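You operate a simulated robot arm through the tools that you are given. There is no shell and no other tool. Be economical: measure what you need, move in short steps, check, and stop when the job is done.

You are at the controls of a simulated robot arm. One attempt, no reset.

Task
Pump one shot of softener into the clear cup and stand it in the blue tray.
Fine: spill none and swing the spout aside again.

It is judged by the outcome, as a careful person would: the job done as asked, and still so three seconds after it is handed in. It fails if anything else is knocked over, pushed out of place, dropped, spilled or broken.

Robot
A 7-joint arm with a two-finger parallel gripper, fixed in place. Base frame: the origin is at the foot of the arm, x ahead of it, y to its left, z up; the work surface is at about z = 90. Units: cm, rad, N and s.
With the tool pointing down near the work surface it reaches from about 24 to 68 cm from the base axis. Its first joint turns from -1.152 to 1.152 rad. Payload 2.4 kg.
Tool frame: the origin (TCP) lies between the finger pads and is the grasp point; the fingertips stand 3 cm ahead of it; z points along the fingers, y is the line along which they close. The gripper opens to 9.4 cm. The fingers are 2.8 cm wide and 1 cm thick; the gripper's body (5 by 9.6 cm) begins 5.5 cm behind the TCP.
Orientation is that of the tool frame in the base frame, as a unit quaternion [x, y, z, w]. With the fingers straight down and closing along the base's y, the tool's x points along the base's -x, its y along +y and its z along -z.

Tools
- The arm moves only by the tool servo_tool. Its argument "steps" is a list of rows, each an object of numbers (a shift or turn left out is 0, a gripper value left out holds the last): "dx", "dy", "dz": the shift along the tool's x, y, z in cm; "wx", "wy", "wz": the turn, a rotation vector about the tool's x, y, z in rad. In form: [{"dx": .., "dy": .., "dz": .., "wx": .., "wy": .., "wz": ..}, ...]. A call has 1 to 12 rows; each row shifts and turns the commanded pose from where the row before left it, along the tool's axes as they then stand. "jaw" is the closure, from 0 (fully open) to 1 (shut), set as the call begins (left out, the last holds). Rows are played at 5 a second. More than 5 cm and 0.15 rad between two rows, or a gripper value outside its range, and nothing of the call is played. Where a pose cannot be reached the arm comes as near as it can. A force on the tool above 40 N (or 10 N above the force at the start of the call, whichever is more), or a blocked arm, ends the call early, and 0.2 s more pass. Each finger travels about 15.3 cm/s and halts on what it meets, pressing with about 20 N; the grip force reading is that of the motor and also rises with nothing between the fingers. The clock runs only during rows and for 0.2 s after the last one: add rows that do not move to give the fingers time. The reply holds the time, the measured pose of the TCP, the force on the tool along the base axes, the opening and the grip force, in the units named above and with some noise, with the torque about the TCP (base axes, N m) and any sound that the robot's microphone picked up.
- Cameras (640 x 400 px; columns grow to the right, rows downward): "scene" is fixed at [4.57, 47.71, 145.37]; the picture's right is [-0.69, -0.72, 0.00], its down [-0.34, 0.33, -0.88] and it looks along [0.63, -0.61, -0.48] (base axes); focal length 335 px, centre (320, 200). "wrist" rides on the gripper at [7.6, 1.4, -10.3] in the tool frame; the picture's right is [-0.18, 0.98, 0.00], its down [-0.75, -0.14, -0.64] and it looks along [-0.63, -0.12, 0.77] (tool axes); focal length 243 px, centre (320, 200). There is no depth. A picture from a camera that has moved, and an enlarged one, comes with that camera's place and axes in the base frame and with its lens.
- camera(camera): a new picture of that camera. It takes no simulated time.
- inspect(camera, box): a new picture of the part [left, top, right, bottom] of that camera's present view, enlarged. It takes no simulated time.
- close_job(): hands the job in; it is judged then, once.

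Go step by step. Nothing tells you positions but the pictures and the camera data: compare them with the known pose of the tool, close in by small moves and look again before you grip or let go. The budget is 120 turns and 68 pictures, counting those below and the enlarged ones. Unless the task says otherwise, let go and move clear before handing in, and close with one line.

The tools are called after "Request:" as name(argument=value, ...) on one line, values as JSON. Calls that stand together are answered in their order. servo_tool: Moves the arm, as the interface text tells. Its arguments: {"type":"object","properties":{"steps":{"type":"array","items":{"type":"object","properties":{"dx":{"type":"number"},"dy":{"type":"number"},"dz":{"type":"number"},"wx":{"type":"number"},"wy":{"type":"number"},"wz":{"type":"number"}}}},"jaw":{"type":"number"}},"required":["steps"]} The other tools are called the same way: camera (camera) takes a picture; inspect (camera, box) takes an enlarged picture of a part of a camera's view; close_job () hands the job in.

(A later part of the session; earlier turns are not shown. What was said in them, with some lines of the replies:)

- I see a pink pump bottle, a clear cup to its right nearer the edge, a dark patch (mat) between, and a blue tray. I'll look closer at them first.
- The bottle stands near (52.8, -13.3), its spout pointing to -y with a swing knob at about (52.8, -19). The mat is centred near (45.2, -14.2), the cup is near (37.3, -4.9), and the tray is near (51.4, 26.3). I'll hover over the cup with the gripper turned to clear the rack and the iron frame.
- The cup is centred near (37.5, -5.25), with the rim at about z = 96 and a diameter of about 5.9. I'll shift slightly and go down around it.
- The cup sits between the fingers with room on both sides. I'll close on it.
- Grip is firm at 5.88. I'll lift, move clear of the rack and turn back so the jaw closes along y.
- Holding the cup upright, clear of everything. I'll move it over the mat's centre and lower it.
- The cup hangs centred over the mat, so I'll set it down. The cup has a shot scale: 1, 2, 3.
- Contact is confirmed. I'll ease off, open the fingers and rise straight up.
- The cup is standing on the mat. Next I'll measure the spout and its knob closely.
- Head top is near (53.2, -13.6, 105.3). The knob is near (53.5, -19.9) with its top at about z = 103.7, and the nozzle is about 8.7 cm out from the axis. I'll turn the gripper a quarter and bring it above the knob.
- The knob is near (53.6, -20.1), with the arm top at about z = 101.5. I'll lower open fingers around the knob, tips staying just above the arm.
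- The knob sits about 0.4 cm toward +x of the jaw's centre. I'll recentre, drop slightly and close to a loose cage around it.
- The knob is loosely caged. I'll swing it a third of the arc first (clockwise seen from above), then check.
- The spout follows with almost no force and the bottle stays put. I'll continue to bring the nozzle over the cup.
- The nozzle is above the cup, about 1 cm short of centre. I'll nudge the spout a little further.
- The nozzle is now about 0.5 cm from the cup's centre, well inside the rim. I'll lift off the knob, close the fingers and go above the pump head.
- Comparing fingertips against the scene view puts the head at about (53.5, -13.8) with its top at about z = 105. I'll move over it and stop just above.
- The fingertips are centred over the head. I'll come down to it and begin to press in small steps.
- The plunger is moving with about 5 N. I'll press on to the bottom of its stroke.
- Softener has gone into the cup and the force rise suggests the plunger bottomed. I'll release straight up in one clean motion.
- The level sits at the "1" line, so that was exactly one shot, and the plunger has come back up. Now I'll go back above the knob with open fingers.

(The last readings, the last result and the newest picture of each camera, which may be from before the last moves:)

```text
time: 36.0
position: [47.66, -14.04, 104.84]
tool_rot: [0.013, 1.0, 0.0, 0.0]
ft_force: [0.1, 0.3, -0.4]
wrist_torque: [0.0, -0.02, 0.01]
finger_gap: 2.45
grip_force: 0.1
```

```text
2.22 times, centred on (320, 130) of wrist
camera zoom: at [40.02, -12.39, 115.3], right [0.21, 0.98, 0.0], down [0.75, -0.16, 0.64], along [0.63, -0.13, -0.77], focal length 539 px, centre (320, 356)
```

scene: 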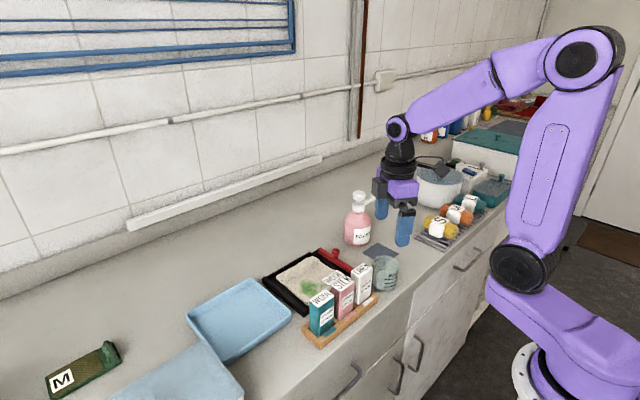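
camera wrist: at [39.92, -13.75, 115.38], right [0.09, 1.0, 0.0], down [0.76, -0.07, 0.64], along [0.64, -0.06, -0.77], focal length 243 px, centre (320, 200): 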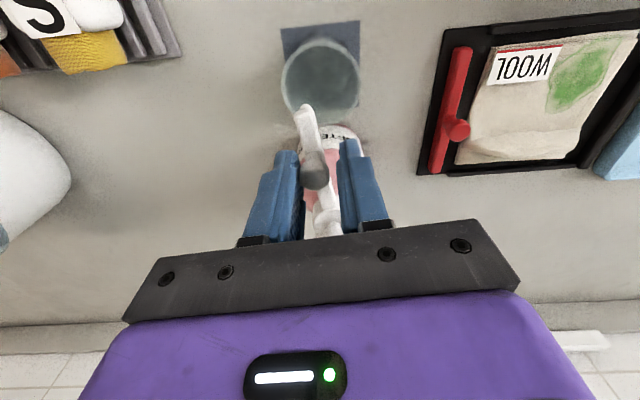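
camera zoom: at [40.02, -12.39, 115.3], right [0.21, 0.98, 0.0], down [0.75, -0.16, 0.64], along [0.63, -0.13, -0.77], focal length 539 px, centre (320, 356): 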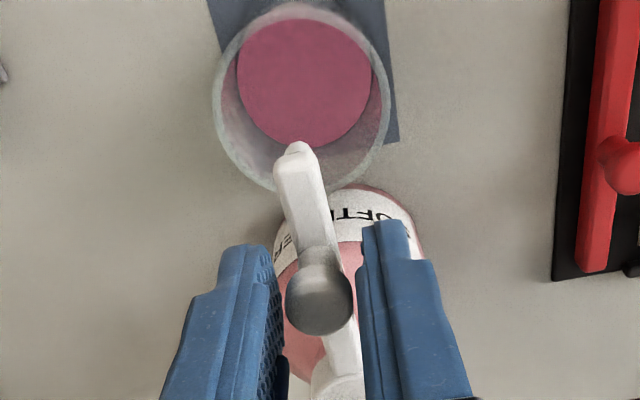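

No drips are visible and the knob is caged. I'll swing the spout back the way it came.

Request:
servo_tool(steps=[{"dy": -0.26, "dx": -0.01, "wz": -0.044}, {"dy": -0.26, "dx": -0.01, "wz": -0.043}, {"dy": -0.52, "dx": -0.025, "wz": -0.087}, {"dy": -0.52, "dx": -0.025, "wz": -0.087}, {"dy": -0.52, "dx": -0.025, "wz": -0.087}, {"dy": -0.52, "dx": -0.025, "wz": -0.087}, {"dy": -0.52, "dx": -0.025, "wz": -0.087}, {"dy": -0.52, "dx": -0.025, "wz": -0.087}, {"dy": -0.52, "dx": -0.025, "wz": -0.087}, {"dy": -0.52, "dx": -0.025, "wz": -0.087}])

Request:
inspect(camera="wrist", box=[220, 40, 420, 220])

```text
time: 38.2
position: [49.36, -18.29, 104.86]
tool_rot: [-0.37, 0.929, 0.0, 0.0]
ft_force: [-0.8, 1.1, -0.4]
wrist_torque: [-0.01, -0.03, 0.0]
finger_gap: 2.44
grip_force: 0.2
```

```text
2.22 times, centred on (320, 130) of wrist
camera zoom: at [42.78, -22.48, 115.32], right [-0.54, 0.84, 0.0], down [0.64, 0.42, 0.64], along [0.54, 0.35, -0.77], focal length 539 px, centre (320, 356)
```

zoom: 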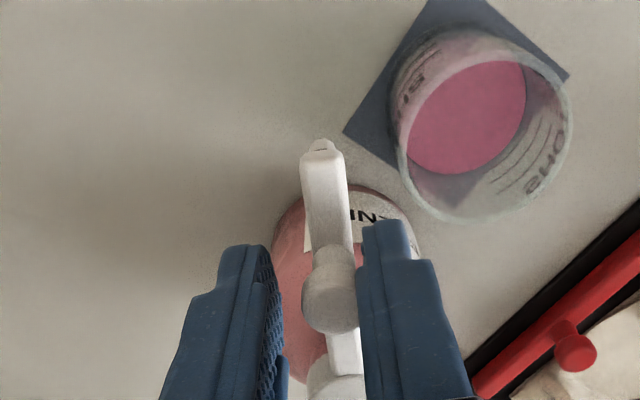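

Request:
servo_tool(steps=[{"dy": -0.52, "dx": -0.025, "wz": -0.087}, {"dy": -0.52, "dx": -0.025, "wz": -0.087}, {"dy": -0.52, "dx": -0.025, "wz": -0.087}, {"dy": -0.52, "dx": -0.025, "wz": -0.087}, {"dy": -0.52, "dx": -0.025, "wz": -0.087}, {"dy": -0.52, "dx": -0.025, "wz": -0.087}, {"dy": -0.52, "dx": -0.025, "wz": -0.087}, {"dy": -0.52, "dx": -0.025, "wz": -0.087}, {"dy": -0.52, "dx": -0.025, "wz": -0.087}, {}])

Request:
inspect(camera="scene", box=[330, 165, 430, 265])

Request:
inspect(camera="wrist", box=[220, 40, 420, 220])

```text
time: 40.4
position: [53.45, -20.21, 104.94]
tool_rot: [-0.697, 0.717, 0.0, -0.001]
ft_force: [0.3, -0.8, -0.4]
wrist_torque: [0.02, -0.01, 0.0]
finger_gap: 2.47
grip_force: 0.3
```

```text
4.00 times, centred on (380, 215) of scene
camera zoom: at [4.57, 47.71, 145.37], right [-0.69, -0.72, 0.0], down [-0.34, 0.33, -0.88], along [0.63, -0.61, -0.48], focal length 1341 px, centre (80, 140)
```

zoom: 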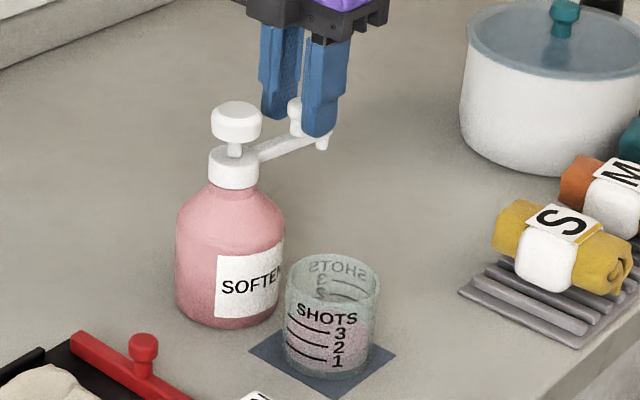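

```text
2.22 times, centred on (320, 130) of wrist
camera zoom: at [51.75, -27.77, 115.29], right [-0.98, 0.21, 0.0], down [0.16, 0.75, 0.64], along [0.14, 0.63, -0.77], focal length 539 px, centre (320, 356)
```

zoom: 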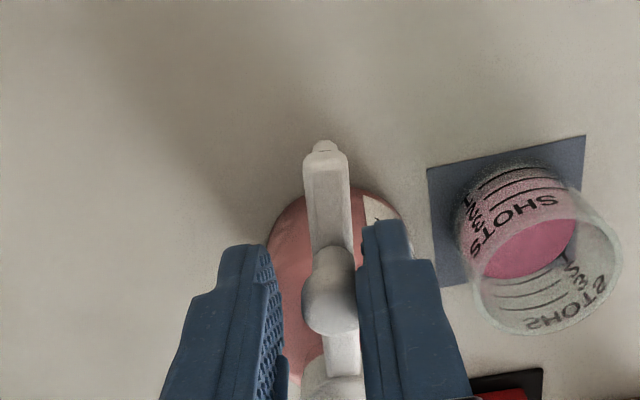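

The spout is almost back to its starting angle. One last small nudge, then I'll ease off the knob and rise.

Request:
servo_tool(steps=[{"dy": -0.4, "dx": -0.02, "wz": -0.03}, {}, {"dy": 0.25}, {"dz": -2}, {"dz": -3}, {"dz": -2}, {}])

Request:
inspect(camera="scene", box=[330, 165, 430, 265])

```text
time: 42.0
position: [53.46, -20.19, 112.0]
tool_rot: [-0.707, 0.707, 0.0, 0.0]
ft_force: [0.1, -0.3, 0.3]
wrist_torque: [0.02, 0.02, -0.02]
finger_gap: 2.45
grip_force: 0.1
```

```text
4.00 times, centred on (380, 215) of scene
camera zoom: at [4.57, 47.71, 145.37], right [-0.69, -0.72, 0.0], down [-0.34, 0.33, -0.88], along [0.63, -0.61, -0.48], focal length 1341 px, centre (80, 140)
```

zoom: 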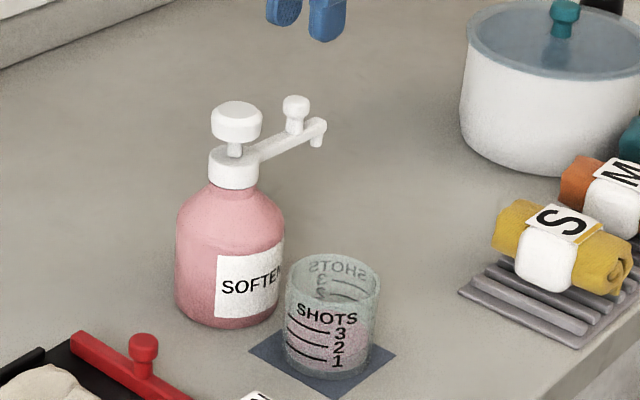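

The spout is swung aside again and the bottle stands where it was. Now I'll go back to fetch the cup with the jaw along y.

Request:
servo_tool(steps=[{"dy": 2.8}, {"dy": 2.8}, {"dy": 2.9, "dx": -0.5}, {"wz": 0.15}, {"wz": 0.15}, {"wz": 0.15}, {"wz": 0.15}, {"wz": 0.15}, {"wz": 0.15}, {"wz": 0.15}, {"wz": 0.15}, {"wz": 0.15}], jaw=0.02)

Request:
servo_tool(steps=[{"wz": 0.15}, {"wz": 0.071}, {"dy": 2.8}, {"dy": 2.8}, {}])

Request:
inspect(camera="wrist", box=[200, 20, 440, 220])

```text
time: 44.6
position: [45.01, -19.71, 111.98]
tool_rot: [-0.109, 0.994, -0.001, -0.001]
ft_force: [0.2, -0.3, 0.5]
wrist_torque: [0.01, -0.01, 0.01]
finger_gap: 9.21
grip_force: 0.2
```

```text
time: 45.8
position: [45.06, -14.1, 111.99]
tool_rot: [0.0, 1.0, 0.0, 0.0]
ft_force: [0.2, 0.1, -0.6]
wrist_torque: [-0.01, 0.01, 0.01]
finger_gap: 9.23
grip_force: 0.1
```

```text
2.00 times, centred on (320, 120) of wrist
camera zoom: at [37.49, -12.64, 122.36], right [0.19, 0.98, 0.0], down [0.75, -0.14, 0.64], along [0.63, -0.12, -0.77], focal length 485 px, centre (320, 360)
```

zoom: 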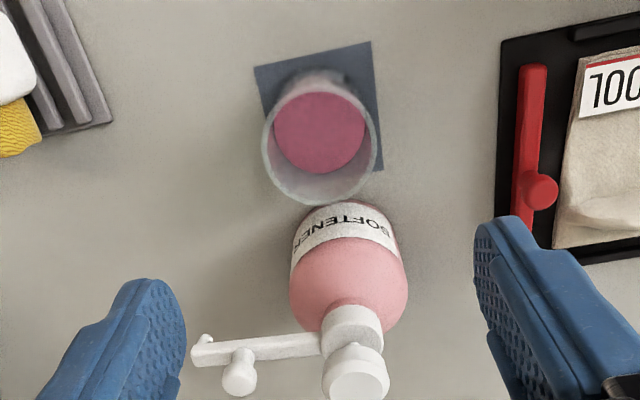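

The cup is centred beneath the jaw, the liquid is inside and no spill shows. I'll go down and grip.

Request:
servo_tool(steps=[{"dz": 3, "dx": 0.1}, {"dz": 3}, {"dz": 3}, {"dz": 3}, {"dz": 2.5}, {"dz": 2}, {"dz": 1.3}, {}])

Request:
servo_tool(steps=[{}, {}, {}, {}], jaw=0.45)

```text
time: 47.6
position: [44.99, -14.12, 94.05]
tool_rot: [0.0, 1.0, 0.0, 0.0]
ft_force: [0.0, -0.1, -0.5]
wrist_torque: [0.01, 0.01, 0.02]
finger_gap: 9.23
grip_force: 0.1
```

```text
time: 48.6
position: [44.85, -14.03, 94.15]
tool_rot: [0.001, 1.0, -0.001, 0.001]
ft_force: [-0.1, -0.4, -0.4]
wrist_torque: [-0.06, 0.05, 0.0]
finger_gap: 5.91
grip_force: 20.2
```

Grip is firm again. I'll lift gently and straight up.

Request:
servo_tool(steps=[{"dz": -0.4}, {"dz": -0.8}, {"dz": -1.2}, {"dz": -1.5}, {"dz": -1.5}, {"dz": -1.5}, {"dz": -1.5}, {"dz": -1.5}, {"dz": -1.2}, {"dz": -0.8}, {"dz": -0.4}, {}])

Request:
servo_tool(steps=[{"dy": 0.4}, {"dy": 0.9}, {"dy": 1.4}, {"dy": 1.8}, {"dy": 2}, {"dy": 2}, {"dy": 2}, {"dy": 2}, {"dy": 1.8}, {"dy": 1.8}, {"dy": 1.8}, {"dy": 1.8}])

Request:
servo_tool(steps=[{"dy": 1.8, "dx": -0.3}, {"dy": 1.8, "dx": -0.6}, {"dy": 1.8, "dx": -0.8}, {"dy": 1.8, "dx": -0.8}, {"dy": 1.8, "dx": -0.8}, {"dy": 1.8, "dx": -0.8}, {"dy": 1.8, "dx": -0.7}, {"dy": 1.8, "dx": -0.6}, {"dy": 1.8, "dx": -0.4}, {"dy": 1.6, "dx": -0.3}, {"dy": 1.1, "dx": -0.2}, {"dy": 0.6, "dx": -0.1}])

Request:
camera(camera="scene")

Request:
camera(camera="wrist")

```text
time: 51.2
position: [45.0, -13.99, 106.38]
tool_rot: [0.001, 1.0, 0.001, 0.0]
ft_force: [-0.8, 0.7, 0.0]
wrist_torque: [-0.02, 0.02, -0.02]
finger_gap: 5.89
grip_force: 19.9
```

```text
time: 53.8
position: [44.92, 5.65, 106.26]
tool_rot: [0.001, 1.0, 0.0, 0.0]
ft_force: [-0.6, -0.1, -1.0]
wrist_torque: [0.0, 0.02, -0.01]
finger_gap: 5.88
grip_force: 20.0
```

```text
time: 56.4
position: [51.49, 25.12, 106.39]
tool_rot: [0.001, 1.0, 0.0, 0.0]
ft_force: [0.0, -0.3, -1.2]
wrist_torque: [0.01, 0.01, -0.02]
finger_gap: 5.84
grip_force: 20.1
```

```text
19 pictures are left
```

scene: 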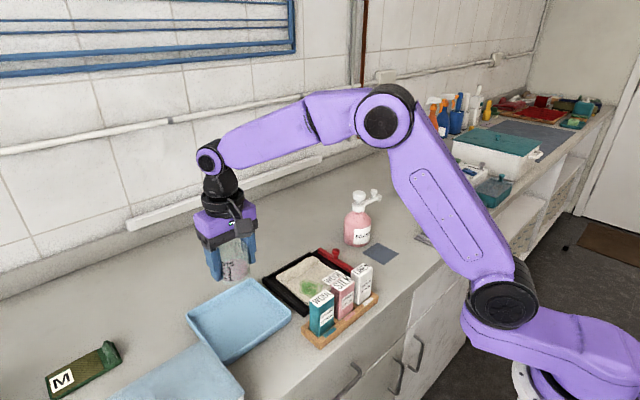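

```text
18 pictures are left
camera wrist: at [43.78, 26.59, 116.8], right [0.19, 0.98, 0.0], down [0.75, -0.14, 0.64], along [0.63, -0.12, -0.77], focal length 243 px, centre (320, 200)
```

wrist: 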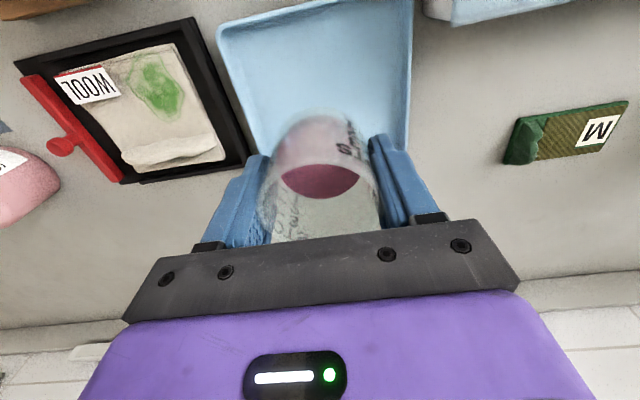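

The tray spans about x 44–58, y 17–34, and the cup hangs over its middle. I'll lower it gently, then feel for the floor.

Request:
servo_tool(steps=[{"dz": 0.5}, {"dz": 1}, {"dz": 1.5}, {"dz": 1.5}, {"dz": 1.5}, {"dz": 1.5}, {"dz": 1.2}, {"dz": 0.8}, {"dz": 0.5}, {"dz": 0.3}, {}])

Request:
inspect(camera="scene", box=[170, 220, 330, 370])

```text
time: 58.8
position: [51.29, 25.08, 96.16]
tool_rot: [0.0, 1.0, 0.0, 0.001]
ft_force: [0.0, 0.9, -1.5]
wrist_torque: [0.0, -0.01, -0.02]
finger_gap: 5.87
grip_force: 20.2
```

```text
2.67 times, centred on (250, 295) of scene
camera zoom: at [4.57, 47.71, 145.37], right [-0.69, -0.72, 0.0], down [-0.34, 0.33, -0.88], along [0.63, -0.61, -0.48], focal length 894 px, centre (507, -53)
```

zoom: 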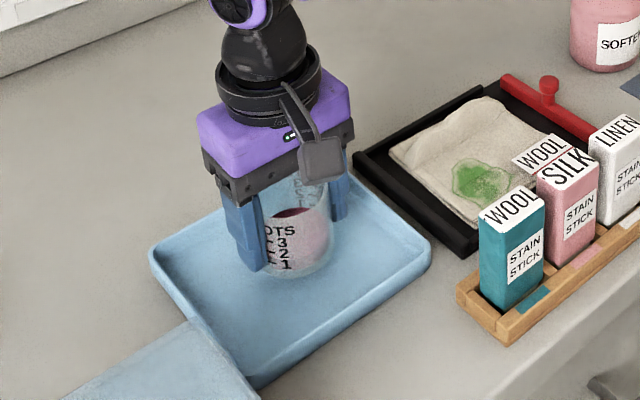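

Request:
servo_tool(steps=[{"dz": 0.3}, {"dz": 0.3}, {"dz": 0.2}, {"dz": 0.2}, {}])

```text
time: 60.0
position: [51.45, 25.14, 95.07]
tool_rot: [0.001, 1.0, 0.0, -0.001]
ft_force: [-0.1, 0.6, -2.0]
wrist_torque: [0.0, -0.01, 0.0]
finger_gap: 5.89
grip_force: 19.6
```

Request:
servo_tool(steps=[{"dz": 0.15}, {"dz": 0.15}, {}])

```text
time: 60.8
position: [51.42, 25.05, 94.82]
tool_rot: [0.001, 1.0, 0.0, 0.0]
ft_force: [0.6, -0.2, -0.1]
wrist_torque: [-0.03, 0.05, 0.01]
finger_gap: 5.87
grip_force: 20.3
```

Request:
servo_tool(steps=[{"dz": 0.1}, {"dz": 0.1}, {}])

```text
time: 61.6
position: [51.47, 25.05, 94.61]
tool_rot: [0.001, 1.0, 0.0, -0.001]
ft_force: [-0.1, -0.1, 0.8]
wrist_torque: [0.05, 0.03, -0.01]
finger_gap: 5.86
grip_force: 20.1
```

Request:
servo_tool(steps=[{"dz": 0.1}, {}])

```text
time: 62.2
position: [51.34, 25.09, 94.54]
tool_rot: [0.0, 1.0, 0.001, 0.0]
ft_force: [-1.1, -0.1, 13.0]
wrist_torque: [-0.05, 0.22, 0.04]
finger_gap: 5.84
grip_force: 20.0
```

The cup has touched the tray floor (13 N). I'll ease off a touch and open slowly.

Request:
servo_tool(steps=[{"dz": -0.1}, {}])

Request:
servo_tool(steps=[{}, {}, {"dz": -0.8}, {"dz": -2}, {"dz": -3}, {"dz": -4}, {"dz": -4}, {"dz": -4}, {}], jaw=0.05)

Request:
camera(camera="scene")

Request:
camera(camera="wrist")

Request:
inspect(camera="scene", box=[170, 230, 330, 370])

Request:
inspect(camera="scene", box=[330, 170, 430, 270])

```text
time: 62.8
position: [51.4, 25.07, 94.62]
tool_rot: [0.001, 1.0, 0.0, 0.001]
ft_force: [1.5, 0.7, 6.0]
wrist_torque: [-0.01, -0.03, 0.01]
finger_gap: 5.84
grip_force: 20.5
```

```text
time: 64.8
position: [51.5, 25.1, 112.42]
tool_rot: [0.001, 1.0, 0.0, -0.001]
ft_force: [0.0, 0.2, -0.4]
wrist_torque: [-0.01, -0.03, 0.04]
finger_gap: 8.93
grip_force: 0.1
```

```text
16 pictures are left
```

scene: 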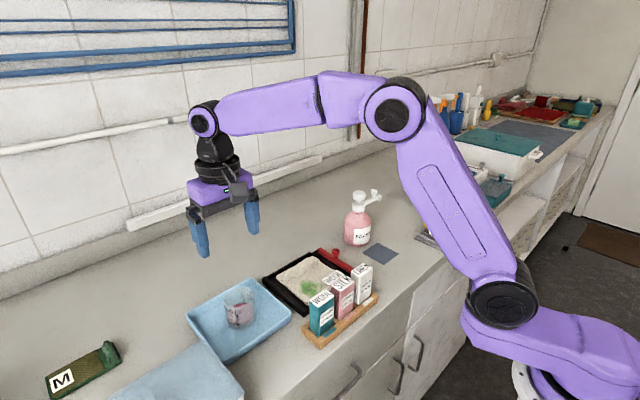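

```text
15 pictures are left
camera wrist: at [43.85, 26.55, 122.82], right [0.19, 0.98, 0.0], down [0.75, -0.14, 0.64], along [0.63, -0.12, -0.77], focal length 243 px, centre (320, 200)
```

wrist: 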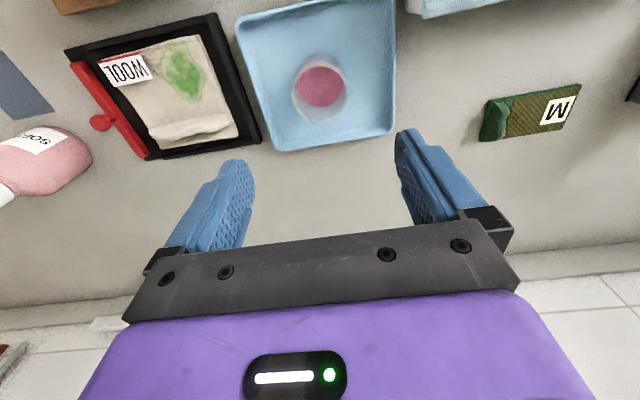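

```text
2.86 times, centred on (250, 300) of scene
camera zoom: at [4.57, 47.71, 145.37], right [-0.69, -0.72, 0.0], down [-0.34, 0.33, -0.88], along [0.63, -0.61, -0.48], focal length 958 px, centre (520, -86)
```

zoom: 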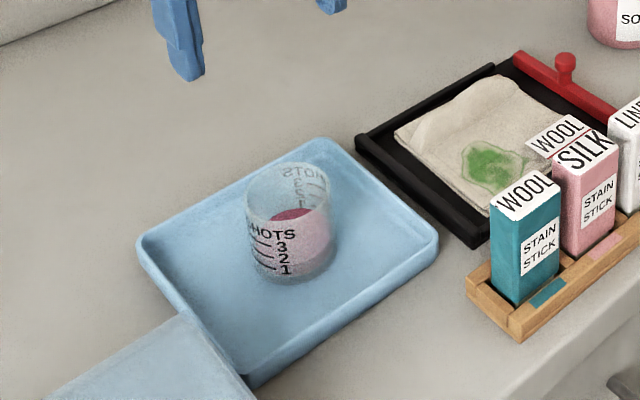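

```text
4.00 times, centred on (380, 220) of scene
camera zoom: at [4.57, 47.71, 145.37], right [-0.69, -0.72, 0.0], down [-0.34, 0.33, -0.88], along [0.63, -0.61, -0.48], focal length 1341 px, centre (80, 120)
```

zoom: 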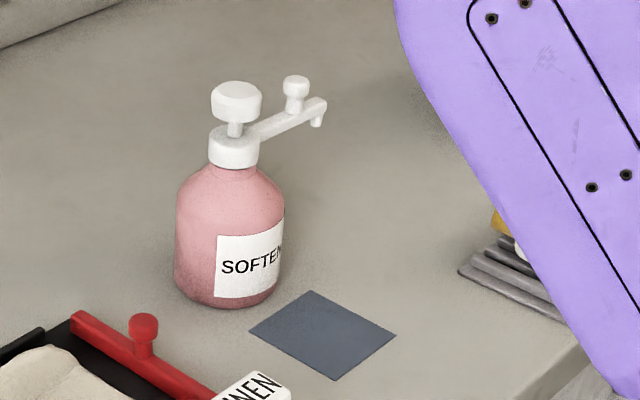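

The cup stands in the blue tray with one shot in it. The spout is aside, the mat is dry and nothing else has moved, so I'm handing in.

Request:
close_job()

```text
The job is handed in.
```

I pumped one shot of softener into the clear cup, up to its "1" line, and stood the cup in the blue tray. The spout is swung aside again, and the pictures show no spills.
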